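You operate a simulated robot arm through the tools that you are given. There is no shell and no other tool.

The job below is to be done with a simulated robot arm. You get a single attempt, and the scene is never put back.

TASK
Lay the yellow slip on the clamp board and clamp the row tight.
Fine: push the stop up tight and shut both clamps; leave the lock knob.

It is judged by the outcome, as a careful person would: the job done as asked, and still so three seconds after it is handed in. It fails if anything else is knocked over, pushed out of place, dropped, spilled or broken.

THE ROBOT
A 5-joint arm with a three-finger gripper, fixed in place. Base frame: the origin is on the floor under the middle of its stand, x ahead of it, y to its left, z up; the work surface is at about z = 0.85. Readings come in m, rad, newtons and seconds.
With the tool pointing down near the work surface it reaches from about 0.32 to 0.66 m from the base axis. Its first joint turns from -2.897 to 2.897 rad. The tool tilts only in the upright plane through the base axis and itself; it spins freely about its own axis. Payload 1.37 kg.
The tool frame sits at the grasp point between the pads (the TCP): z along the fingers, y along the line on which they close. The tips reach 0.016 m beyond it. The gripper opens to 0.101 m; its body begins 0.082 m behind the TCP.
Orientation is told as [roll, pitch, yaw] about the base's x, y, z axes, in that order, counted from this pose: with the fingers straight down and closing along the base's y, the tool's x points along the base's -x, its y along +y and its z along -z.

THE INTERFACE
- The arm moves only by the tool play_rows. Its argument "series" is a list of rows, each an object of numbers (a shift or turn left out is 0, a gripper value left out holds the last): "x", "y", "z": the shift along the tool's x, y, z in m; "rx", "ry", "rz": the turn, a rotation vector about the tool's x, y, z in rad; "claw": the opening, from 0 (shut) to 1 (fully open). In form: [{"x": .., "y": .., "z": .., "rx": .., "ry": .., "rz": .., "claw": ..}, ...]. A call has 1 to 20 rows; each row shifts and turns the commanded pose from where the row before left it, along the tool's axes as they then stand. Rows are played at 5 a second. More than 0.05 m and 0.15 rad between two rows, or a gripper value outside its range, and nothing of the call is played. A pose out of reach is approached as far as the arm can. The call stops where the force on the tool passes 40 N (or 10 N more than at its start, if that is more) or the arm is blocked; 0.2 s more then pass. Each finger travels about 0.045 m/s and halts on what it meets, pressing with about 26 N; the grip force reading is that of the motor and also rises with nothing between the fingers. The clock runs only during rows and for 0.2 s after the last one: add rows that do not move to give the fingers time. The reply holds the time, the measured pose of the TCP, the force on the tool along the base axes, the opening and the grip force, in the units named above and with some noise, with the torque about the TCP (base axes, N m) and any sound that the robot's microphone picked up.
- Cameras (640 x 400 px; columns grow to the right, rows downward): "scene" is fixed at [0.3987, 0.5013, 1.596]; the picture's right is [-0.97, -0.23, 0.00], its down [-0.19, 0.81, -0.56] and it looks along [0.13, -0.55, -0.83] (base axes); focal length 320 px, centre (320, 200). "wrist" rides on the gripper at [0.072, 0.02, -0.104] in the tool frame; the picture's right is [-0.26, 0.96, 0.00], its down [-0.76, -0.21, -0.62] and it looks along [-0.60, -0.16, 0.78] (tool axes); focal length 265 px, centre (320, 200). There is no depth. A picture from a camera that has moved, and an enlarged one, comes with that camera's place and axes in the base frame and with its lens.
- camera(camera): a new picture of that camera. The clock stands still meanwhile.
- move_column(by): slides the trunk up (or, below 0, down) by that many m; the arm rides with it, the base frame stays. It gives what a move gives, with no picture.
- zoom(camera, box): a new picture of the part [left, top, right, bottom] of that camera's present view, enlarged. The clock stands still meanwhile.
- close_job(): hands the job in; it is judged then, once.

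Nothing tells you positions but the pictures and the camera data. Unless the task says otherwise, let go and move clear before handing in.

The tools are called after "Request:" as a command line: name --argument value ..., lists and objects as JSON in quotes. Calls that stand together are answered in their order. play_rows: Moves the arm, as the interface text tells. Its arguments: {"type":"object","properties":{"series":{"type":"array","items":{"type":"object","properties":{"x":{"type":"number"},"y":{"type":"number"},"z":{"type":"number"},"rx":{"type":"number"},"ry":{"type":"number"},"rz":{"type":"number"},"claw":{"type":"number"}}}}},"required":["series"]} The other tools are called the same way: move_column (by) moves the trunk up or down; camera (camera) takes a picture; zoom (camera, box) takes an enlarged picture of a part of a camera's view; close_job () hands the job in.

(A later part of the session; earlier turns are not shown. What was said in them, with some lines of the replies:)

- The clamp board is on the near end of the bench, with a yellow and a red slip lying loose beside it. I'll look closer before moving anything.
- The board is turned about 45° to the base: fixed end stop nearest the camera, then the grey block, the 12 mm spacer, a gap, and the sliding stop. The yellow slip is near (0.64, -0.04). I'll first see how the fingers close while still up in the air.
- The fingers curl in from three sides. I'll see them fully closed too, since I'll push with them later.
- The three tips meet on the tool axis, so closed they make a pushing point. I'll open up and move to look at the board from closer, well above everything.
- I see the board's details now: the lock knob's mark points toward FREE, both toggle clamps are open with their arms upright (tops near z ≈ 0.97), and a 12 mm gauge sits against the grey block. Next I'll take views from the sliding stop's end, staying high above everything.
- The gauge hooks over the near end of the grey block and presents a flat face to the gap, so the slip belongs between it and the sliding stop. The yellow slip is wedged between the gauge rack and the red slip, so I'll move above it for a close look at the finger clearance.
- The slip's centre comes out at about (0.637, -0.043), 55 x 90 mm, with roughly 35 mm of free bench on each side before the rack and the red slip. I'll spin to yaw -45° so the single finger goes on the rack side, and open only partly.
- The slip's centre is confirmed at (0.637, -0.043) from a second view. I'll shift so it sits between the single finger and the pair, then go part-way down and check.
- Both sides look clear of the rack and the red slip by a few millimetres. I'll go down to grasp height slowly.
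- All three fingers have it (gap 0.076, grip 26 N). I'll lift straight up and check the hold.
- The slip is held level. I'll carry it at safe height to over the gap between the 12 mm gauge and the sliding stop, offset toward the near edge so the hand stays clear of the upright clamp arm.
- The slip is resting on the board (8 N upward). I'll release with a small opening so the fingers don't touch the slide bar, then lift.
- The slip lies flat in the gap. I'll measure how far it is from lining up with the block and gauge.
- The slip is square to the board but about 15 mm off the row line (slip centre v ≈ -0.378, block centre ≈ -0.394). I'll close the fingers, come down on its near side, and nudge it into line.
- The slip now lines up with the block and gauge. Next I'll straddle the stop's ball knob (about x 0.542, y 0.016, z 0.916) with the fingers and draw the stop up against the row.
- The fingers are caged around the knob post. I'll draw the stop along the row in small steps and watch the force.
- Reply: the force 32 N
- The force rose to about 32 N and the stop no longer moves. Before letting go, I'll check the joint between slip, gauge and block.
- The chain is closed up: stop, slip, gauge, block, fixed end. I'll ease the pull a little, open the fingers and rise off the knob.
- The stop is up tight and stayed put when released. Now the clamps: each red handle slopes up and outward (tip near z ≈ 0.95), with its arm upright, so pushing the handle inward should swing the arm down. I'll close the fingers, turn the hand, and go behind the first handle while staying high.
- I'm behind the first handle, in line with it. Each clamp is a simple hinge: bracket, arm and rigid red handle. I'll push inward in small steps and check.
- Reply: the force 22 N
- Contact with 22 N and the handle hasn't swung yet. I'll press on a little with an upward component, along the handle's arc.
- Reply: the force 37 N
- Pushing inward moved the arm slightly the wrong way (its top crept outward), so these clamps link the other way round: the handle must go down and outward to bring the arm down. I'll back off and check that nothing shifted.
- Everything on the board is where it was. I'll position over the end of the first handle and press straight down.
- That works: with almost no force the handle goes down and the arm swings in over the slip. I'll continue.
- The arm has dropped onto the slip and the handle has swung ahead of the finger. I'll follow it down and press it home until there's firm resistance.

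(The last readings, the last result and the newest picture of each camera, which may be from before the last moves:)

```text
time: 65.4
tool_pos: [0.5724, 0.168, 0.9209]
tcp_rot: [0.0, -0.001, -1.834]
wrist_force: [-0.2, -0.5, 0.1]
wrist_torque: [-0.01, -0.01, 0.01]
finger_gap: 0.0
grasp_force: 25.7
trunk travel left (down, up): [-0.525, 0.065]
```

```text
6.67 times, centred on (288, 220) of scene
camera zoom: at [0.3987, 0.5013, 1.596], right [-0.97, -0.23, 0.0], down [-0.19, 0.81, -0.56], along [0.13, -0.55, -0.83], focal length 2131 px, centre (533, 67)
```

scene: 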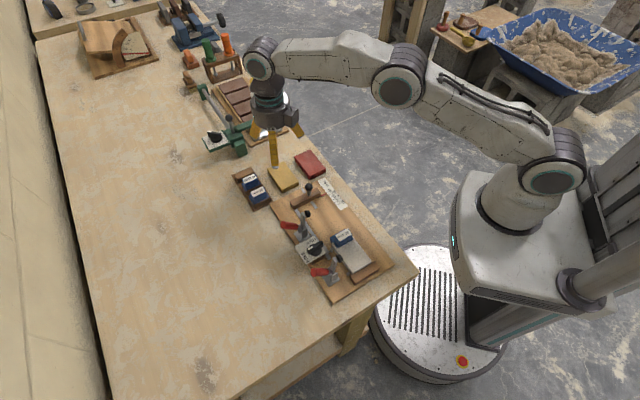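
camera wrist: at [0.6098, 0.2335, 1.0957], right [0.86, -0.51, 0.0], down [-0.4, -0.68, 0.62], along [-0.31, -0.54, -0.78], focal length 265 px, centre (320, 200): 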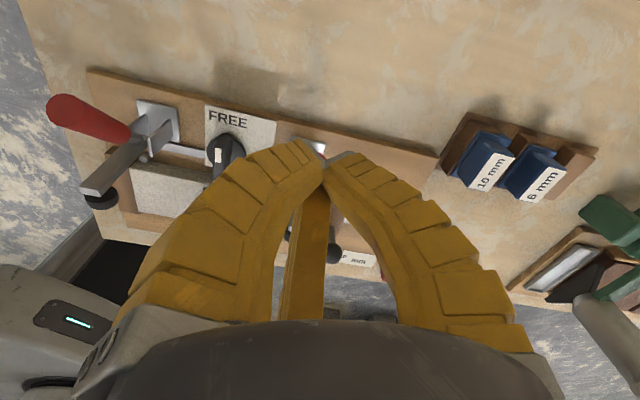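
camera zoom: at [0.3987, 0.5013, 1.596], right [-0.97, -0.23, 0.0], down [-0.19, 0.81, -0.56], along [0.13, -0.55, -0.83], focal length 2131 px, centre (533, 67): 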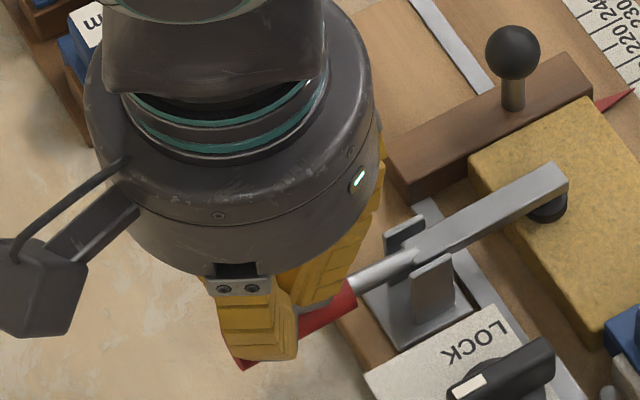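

Request:
play_rows --series '[{"z": 0.002}, {"z": 0.002}, {"z": 0.002}, {"z": 0.002}, {}]'

Request:
zoom --camera "scene" --box '[240, 190, 336, 250]'

```text
time: 66.6
tool_pos: [0.5719, 0.1682, 0.9166]
tcp_rot: [0.007, 0.004, -1.836]
wrist_force: [2.7, -5.1, 30.5]
wrist_torque: [-0.15, 0.13, -0.23]
finger_gap: 0.0026
grasp_force: 26.0
trunk travel left (down, up): [-0.525, 0.065]
```

```text
6.67 times, centred on (288, 220) of scene
camera zoom: at [0.3987, 0.5013, 1.596], right [-0.97, -0.23, 0.0], down [-0.19, 0.81, -0.56], along [0.13, -0.55, -0.83], focal length 2131 px, centre (533, 67)
```

zoom: 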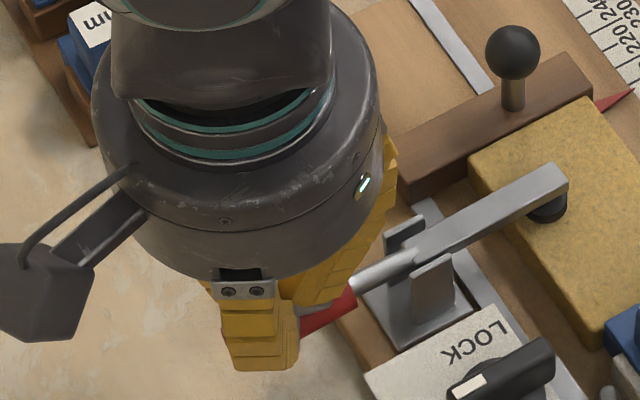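

The handle is hard against its stop at 30 N: the first clamp is shut. I'll lift straight off and check that it stays.

Request:
play_rows --series '[{"z": -0.005}, {"z": -0.015}, {"z": -0.035}, {"z": -0.04}, {"z": -0.03}, {}]'

Request:
zoom --camera "scene" --box '[260, 180, 404, 270]'

Request:
camera --camera "wrist"

```text
time: 68.0
tool_pos: [0.5716, 0.167, 1.038]
tcp_rot: [0.0, -0.001, -1.833]
wrist_force: [-0.2, 0.3, 0.1]
wrist_torque: [0.03, 0.01, -0.02]
finger_gap: 0.0
grasp_force: 25.2
trunk travel left (down, up): [-0.525, 0.065]
```

```text
4.44 times, centred on (332, 225) of scene
camera zoom: at [0.3987, 0.5013, 1.596], right [-0.97, -0.23, 0.0], down [-0.19, 0.81, -0.56], along [0.13, -0.55, -0.83], focal length 1421 px, centre (267, 89)
```

zoom: 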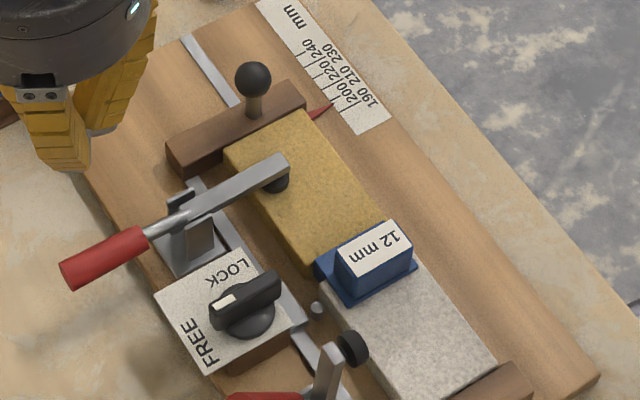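

```text
taken
camera wrist: at [0.6089, 0.2323, 1.1421], right [0.86, -0.51, 0.0], down [-0.4, -0.68, 0.62], along [-0.32, -0.54, -0.78], focal length 265 px, centre (320, 200)
```

wrist: 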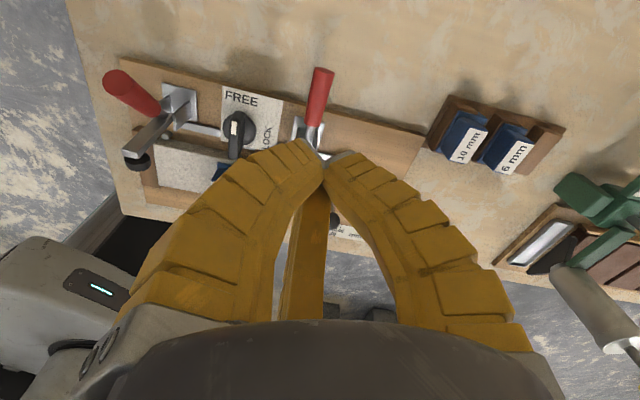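

Clamp one holds and the stop and slip haven't moved. I'll go over to the second handle (end near x 0.47, y 0.258) and do the same.

Request:
play_rows --series '[{"x": 0.01685, "y": -0.0295}, {"x": 0.01685, "y": -0.0295}, {"x": 0.01685, "y": -0.0295}, {"x": 0.01685, "y": -0.0295}, {"z": 0.02}, {"z": 0.022}, {}, {}]'

Request:
zoom --camera "scene" --box '[270, 220, 382, 290]'

Request:
camera --camera "wrist"

```text
time: 69.8
tool_pos: [0.4747, 0.2617, 0.9953]
tcp_rot: [0.0, 0.001, -1.834]
wrist_force: [0.0, -0.5, 0.4]
wrist_torque: [-0.01, 0.03, 0.0]
finger_gap: 0.0
grasp_force: 25.7
trunk travel left (down, up): [-0.525, 0.065]
```

```text
5.71 times, centred on (326, 255) of scene
camera zoom: at [0.3987, 0.5013, 1.596], right [-0.97, -0.23, 0.0], down [-0.19, 0.81, -0.56], along [0.13, -0.55, -0.83], focal length 1827 px, centre (286, -114)
```

zoom: 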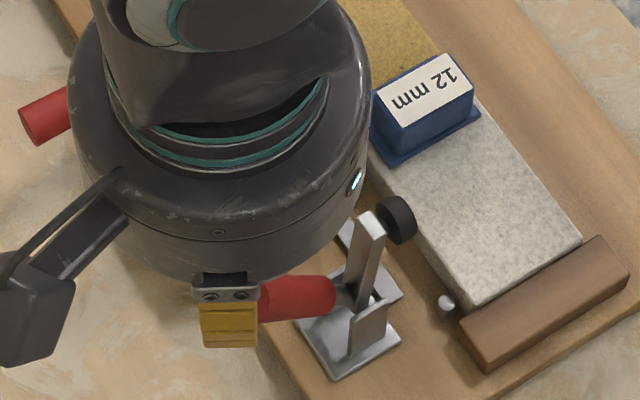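

```text
taken
camera wrist: at [0.512, 0.327, 1.0999], right [0.86, -0.51, 0.0], down [-0.4, -0.68, 0.62], along [-0.31, -0.54, -0.78], focal length 265 px, centre (320, 200)
```

wrist: 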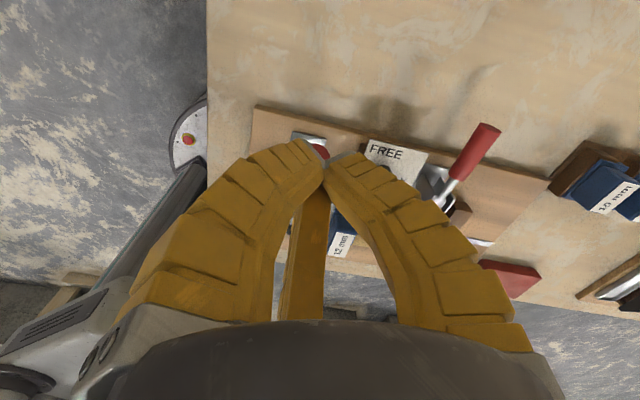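

Request:
play_rows --series '[{"z": 0.004}, {"z": 0.004}, {"z": 0.003}, {"z": 0.003}, {"z": 0.003}, {"z": 0.003}, {}]'

Request:
zoom --camera "scene" --box '[270, 220, 382, 290]'

```text
time: 71.4
tool_pos: [0.4744, 0.2649, 0.9758]
tcp_rot: [0.0, -0.001, -1.834]
wrist_force: [1.4, 0.0, 2.2]
wrist_torque: [-0.02, -0.01, 0.02]
finger_gap: 0.0001
grasp_force: 26.1
trunk travel left (down, up): [-0.525, 0.065]
```

```text
5.71 times, centred on (326, 255) of scene
camera zoom: at [0.3987, 0.5013, 1.596], right [-0.97, -0.23, 0.0], down [-0.19, 0.81, -0.56], along [0.13, -0.55, -0.83], focal length 1827 px, centre (286, -114)
```

zoom: 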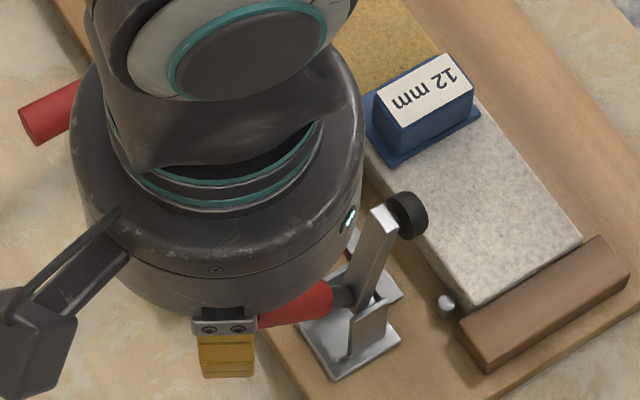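

The second handle is yielding the same way. Continuing down.

Request:
play_rows --series '[{"z": 0.004}, {"z": 0.004}, {"z": 0.004}, {"z": 0.004}, {"z": 0.004}, {}]'

Request:
zoom --camera "scene" --box '[270, 220, 382, 290]'

```text
time: 72.8
tool_pos: [0.476, 0.2653, 0.9557]
tcp_rot: [0.0, 0.0, -1.834]
wrist_force: [-1.1, 0.3, -0.8]
wrist_torque: [-0.02, 0.0, 0.01]
finger_gap: 0.0001
grasp_force: 28.3
trunk travel left (down, up): [-0.525, 0.065]
```

```text
5.71 times, centred on (326, 255) of scene
camera zoom: at [0.3987, 0.5013, 1.596], right [-0.97, -0.23, 0.0], down [-0.19, 0.81, -0.56], along [0.13, -0.55, -0.83], focal length 1827 px, centre (286, -114)
```

zoom: 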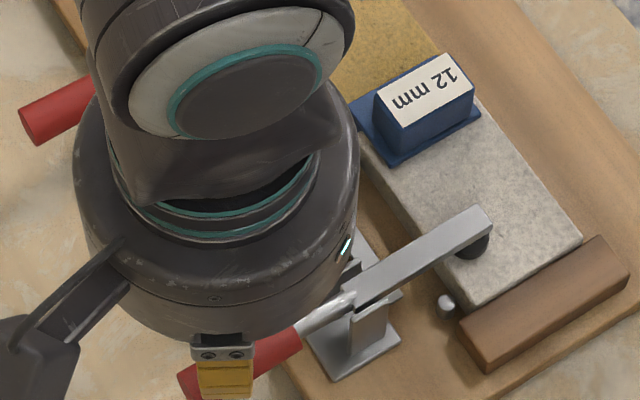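

The second arm is down on the block. I'll follow the handle down and press it home too.

Request:
play_rows --series '[{"z": 0.005}, {"z": 0.005}, {"z": 0.005}, {"z": 0.005}, {"z": 0.005}, {"z": 0.004}, {"z": 0.003}, {}]'

Request:
zoom --camera "scene" --box '[270, 220, 382, 290]'

```text
time: 74.6
tool_pos: [0.4739, 0.2644, 0.9243]
tcp_rot: [0.0, -0.001, -1.834]
wrist_force: [0.3, 0.4, -0.9]
wrist_torque: [0.03, 0.0, -0.02]
finger_gap: 0.0
grasp_force: 27.6
trunk travel left (down, up): [-0.525, 0.065]
```

```text
5.71 times, centred on (326, 255) of scene
camera zoom: at [0.3987, 0.5013, 1.596], right [-0.97, -0.23, 0.0], down [-0.19, 0.81, -0.56], along [0.13, -0.55, -0.83], focal length 1827 px, centre (286, -114)
```

zoom: 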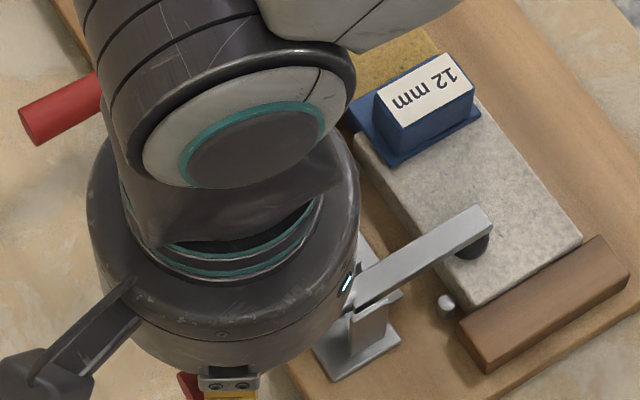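

Request:
play_rows --series '[{"z": 0.002}, {"z": 0.002}, {"z": 0.002}, {"z": 0.002}, {"z": 0.002}, {}]'

Request:
zoom --camera "scene" --box '[270, 220, 382, 290]'

```text
time: 76.0
tool_pos: [0.4753, 0.2632, 0.916]
tcp_rot: [0.005, 0.003, -1.835]
wrist_force: [-0.9, -1.7, 29.2]
wrist_torque: [-0.22, 0.16, 0.05]
finger_gap: 0.0059
grasp_force: 27.9
trunk travel left (down, up): [-0.525, 0.065]
```

```text
5.71 times, centred on (326, 255) of scene
camera zoom: at [0.3987, 0.5013, 1.596], right [-0.97, -0.23, 0.0], down [-0.19, 0.81, -0.56], along [0.13, -0.55, -0.83], focal length 1827 px, centre (286, -114)
```

zoom: 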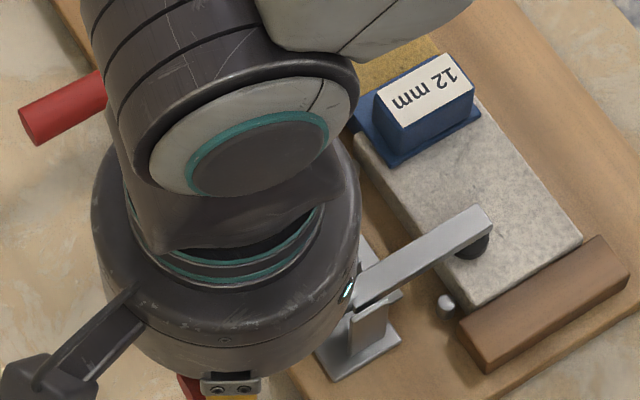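

Firm stop at about 29 N: the second clamp is shut too. I'll lift straight up and then inspect the whole board.

Request:
play_rows --series '[{"z": -0.005}, {"z": -0.015}, {"z": -0.035}, {"z": -0.04}, {"z": -0.04}, {"x": 0.03, "y": 0.0}, {"x": 0.03, "y": 0.0}, {}]'

Request:
zoom --camera "scene" --box '[230, 140, 422, 300]'

Request:
zoom --camera "scene" --box '[280, 185, 392, 255]'

Request:
camera --camera "wrist"

```text
time: 77.8
tool_pos: [0.4897, 0.3219, 1.051]
tcp_rot: [0.0, 0.0, -1.833]
wrist_force: [0.3, -0.1, -0.4]
wrist_torque: [-0.04, -0.01, -0.04]
finger_gap: 0.0
grasp_force: 28.5
trunk travel left (down, up): [-0.525, 0.065]
```

```text
2.50 times, centred on (326, 220) of scene
camera zoom: at [0.3987, 0.5013, 1.596], right [-0.97, -0.23, 0.0], down [-0.19, 0.81, -0.56], along [0.13, -0.55, -0.83], focal length 799 px, centre (305, 150)
```

zoom: 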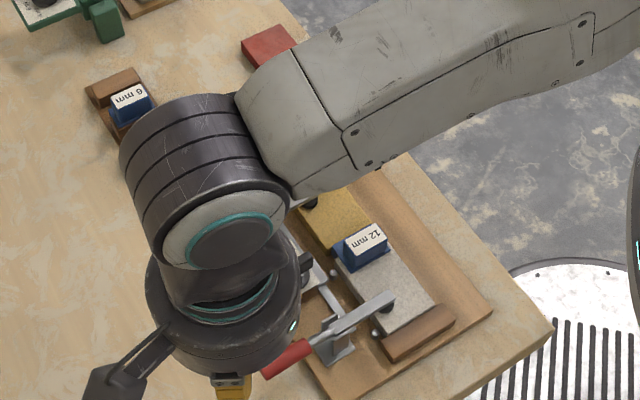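

```text
5.71 times, centred on (336, 220) of scene
camera zoom: at [0.3987, 0.5013, 1.596], right [-0.97, -0.23, 0.0], down [-0.19, 0.81, -0.56], along [0.13, -0.55, -0.83], focal length 1827 px, centre (229, 86)
```

zoom: 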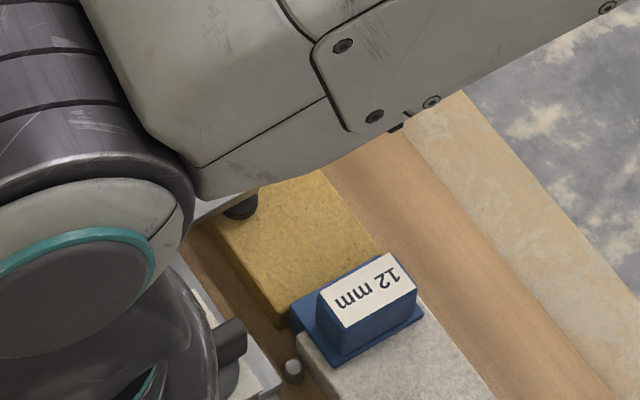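

```text
taken
camera wrist: at [0.5265, 0.386, 1.1539], right [0.86, -0.51, 0.0], down [-0.4, -0.68, 0.62], along [-0.31, -0.54, -0.78], focal length 265 px, centre (320, 200)
```

wrist: 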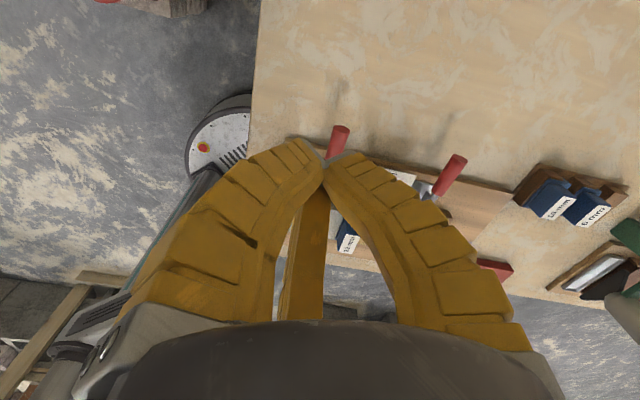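

The arm blocks the scene camera here. I'll rise and move back toward the starting pose for an unobstructed check.

Request:
play_rows --series '[{"z": -0.04}, {"z": -0.04}, {"x": -0.0417, "y": -0.0065}, {"x": -0.0417, "y": -0.0065}, {"x": -0.0417, "y": -0.0065}, {"x": -0.0417, "y": -0.0065}, {"x": -0.0417, "y": -0.0065}, {"x": -0.0417, "y": -0.0065}, {"x": -0.0417, "y": -0.0065}, {}]'

Request:
camera --camera "scene"

Request:
zoom --camera "scene" --box '[260, 170, 388, 250]'

Request:
zoom --camera "scene" --box '[280, 220, 408, 300]'

```text
time: 80.0
tool_pos: [0.3728, 0.0507, 1.1263]
tcp_rot: [0.0, 0.001, -1.835]
wrist_force: [0.0, 0.3, 0.6]
wrist_torque: [-0.01, 0.01, -0.01]
finger_gap: 0.0001
grasp_force: 28.0
trunk travel left (down, up): [-0.525, 0.065]
```

```text
taken
```

scene: 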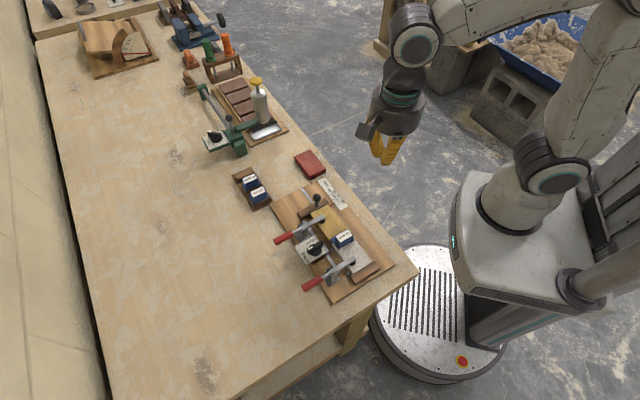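

```text
5.00 times, centred on (324, 210) of scene
camera zoom: at [0.3987, 0.5013, 1.596], right [-0.97, -0.23, 0.0], down [-0.19, 0.81, -0.56], along [0.13, -0.55, -0.83], focal length 1598 px, centre (300, 150)
```

zoom: 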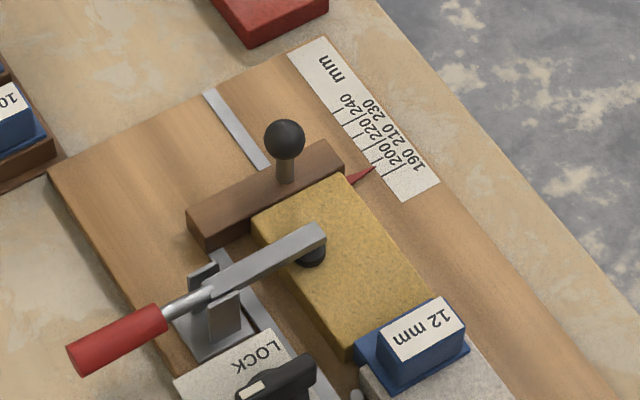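

```text
5.00 times, centred on (344, 260) of scene
camera zoom: at [0.3987, 0.5013, 1.596], right [-0.97, -0.23, 0.0], down [-0.19, 0.81, -0.56], along [0.13, -0.55, -0.83], focal length 1598 px, centre (200, -100)
```

zoom: 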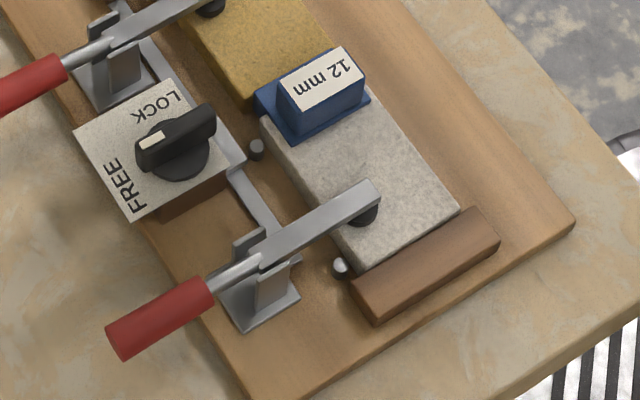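

Request:
zoom --camera "scene" --box '[295, 192, 351, 227]'

Request:
zoom --camera "scene" --box '[320, 220, 384, 280]'

Request:
camera --camera "wrist"

```text
11.43 times, centred on (323, 210) of scene
camera zoom: at [0.3987, 0.5013, 1.596], right [-0.97, -0.23, 0.0], down [-0.19, 0.81, -0.56], along [0.13, -0.55, -0.83], focal length 3654 px, centre (286, 91)
```

zoom: 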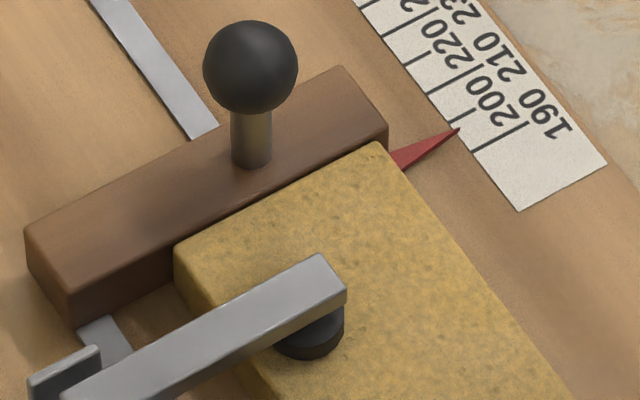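

```text
6.67 times, centred on (352, 250) of scene
camera zoom: at [0.3987, 0.5013, 1.596], right [-0.97, -0.23, 0.0], down [-0.19, 0.81, -0.56], along [0.13, -0.55, -0.83], focal length 2131 px, centre (107, -133)
```

zoom: 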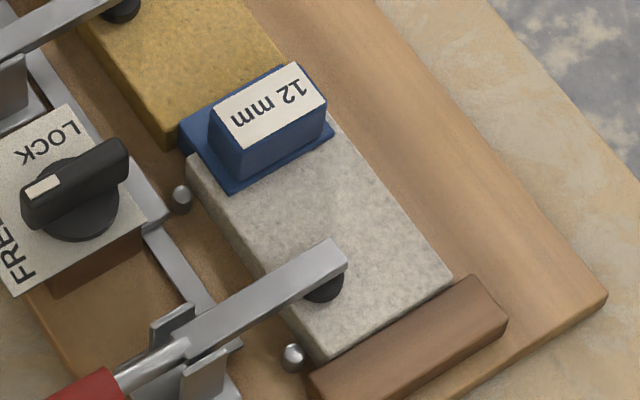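

```text
taken
camera wrist: at [0.4097, 0.1154, 1.2299], right [0.86, -0.51, 0.0], down [-0.4, -0.68, 0.62], along [-0.31, -0.54, -0.78], focal length 265 px, centre (320, 200)
```

wrist: 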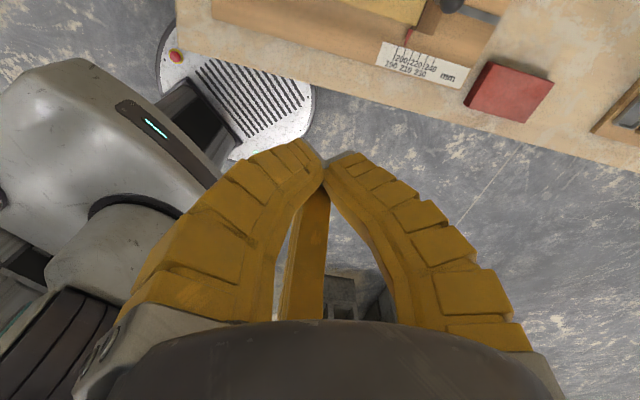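

The row is complete. The yellow slip lies between the stop and the 12 mm gauge with no visible gaps, and both clamp arms are down with their handles shut. The lock knob is as it was, and the red slip and gauge rack haven't moved. The arm is clear and holding nothing, so I'm handing in.

Request:
close_job

```text
The job is handed in.
```

The yellow slip is on the clamp board between the sliding stop and the 12 mm gauge, and the row is clamped tight.

- **Stop:** I pushed it up until it would not move further, at about 32 N. It stayed put when I let go.
- **Clamps:** both are shut. One arm is down on the slip and the other on the grey block, and each handle was pressed to its end stop at about 30 N.
- **Lock knob:** I did not touch it; its mark still points toward FREE.

I first pushed one clamp handle the wrong way, inward, at up to about 37 N. The arm crept back slightly and then returned, and nothing else on the board moved. Pressing the handles down is what closes them.

In the last pictures there were no visible gaps in the row. The red slip and the gauge rack were where they started, and the arm was clear of the board.
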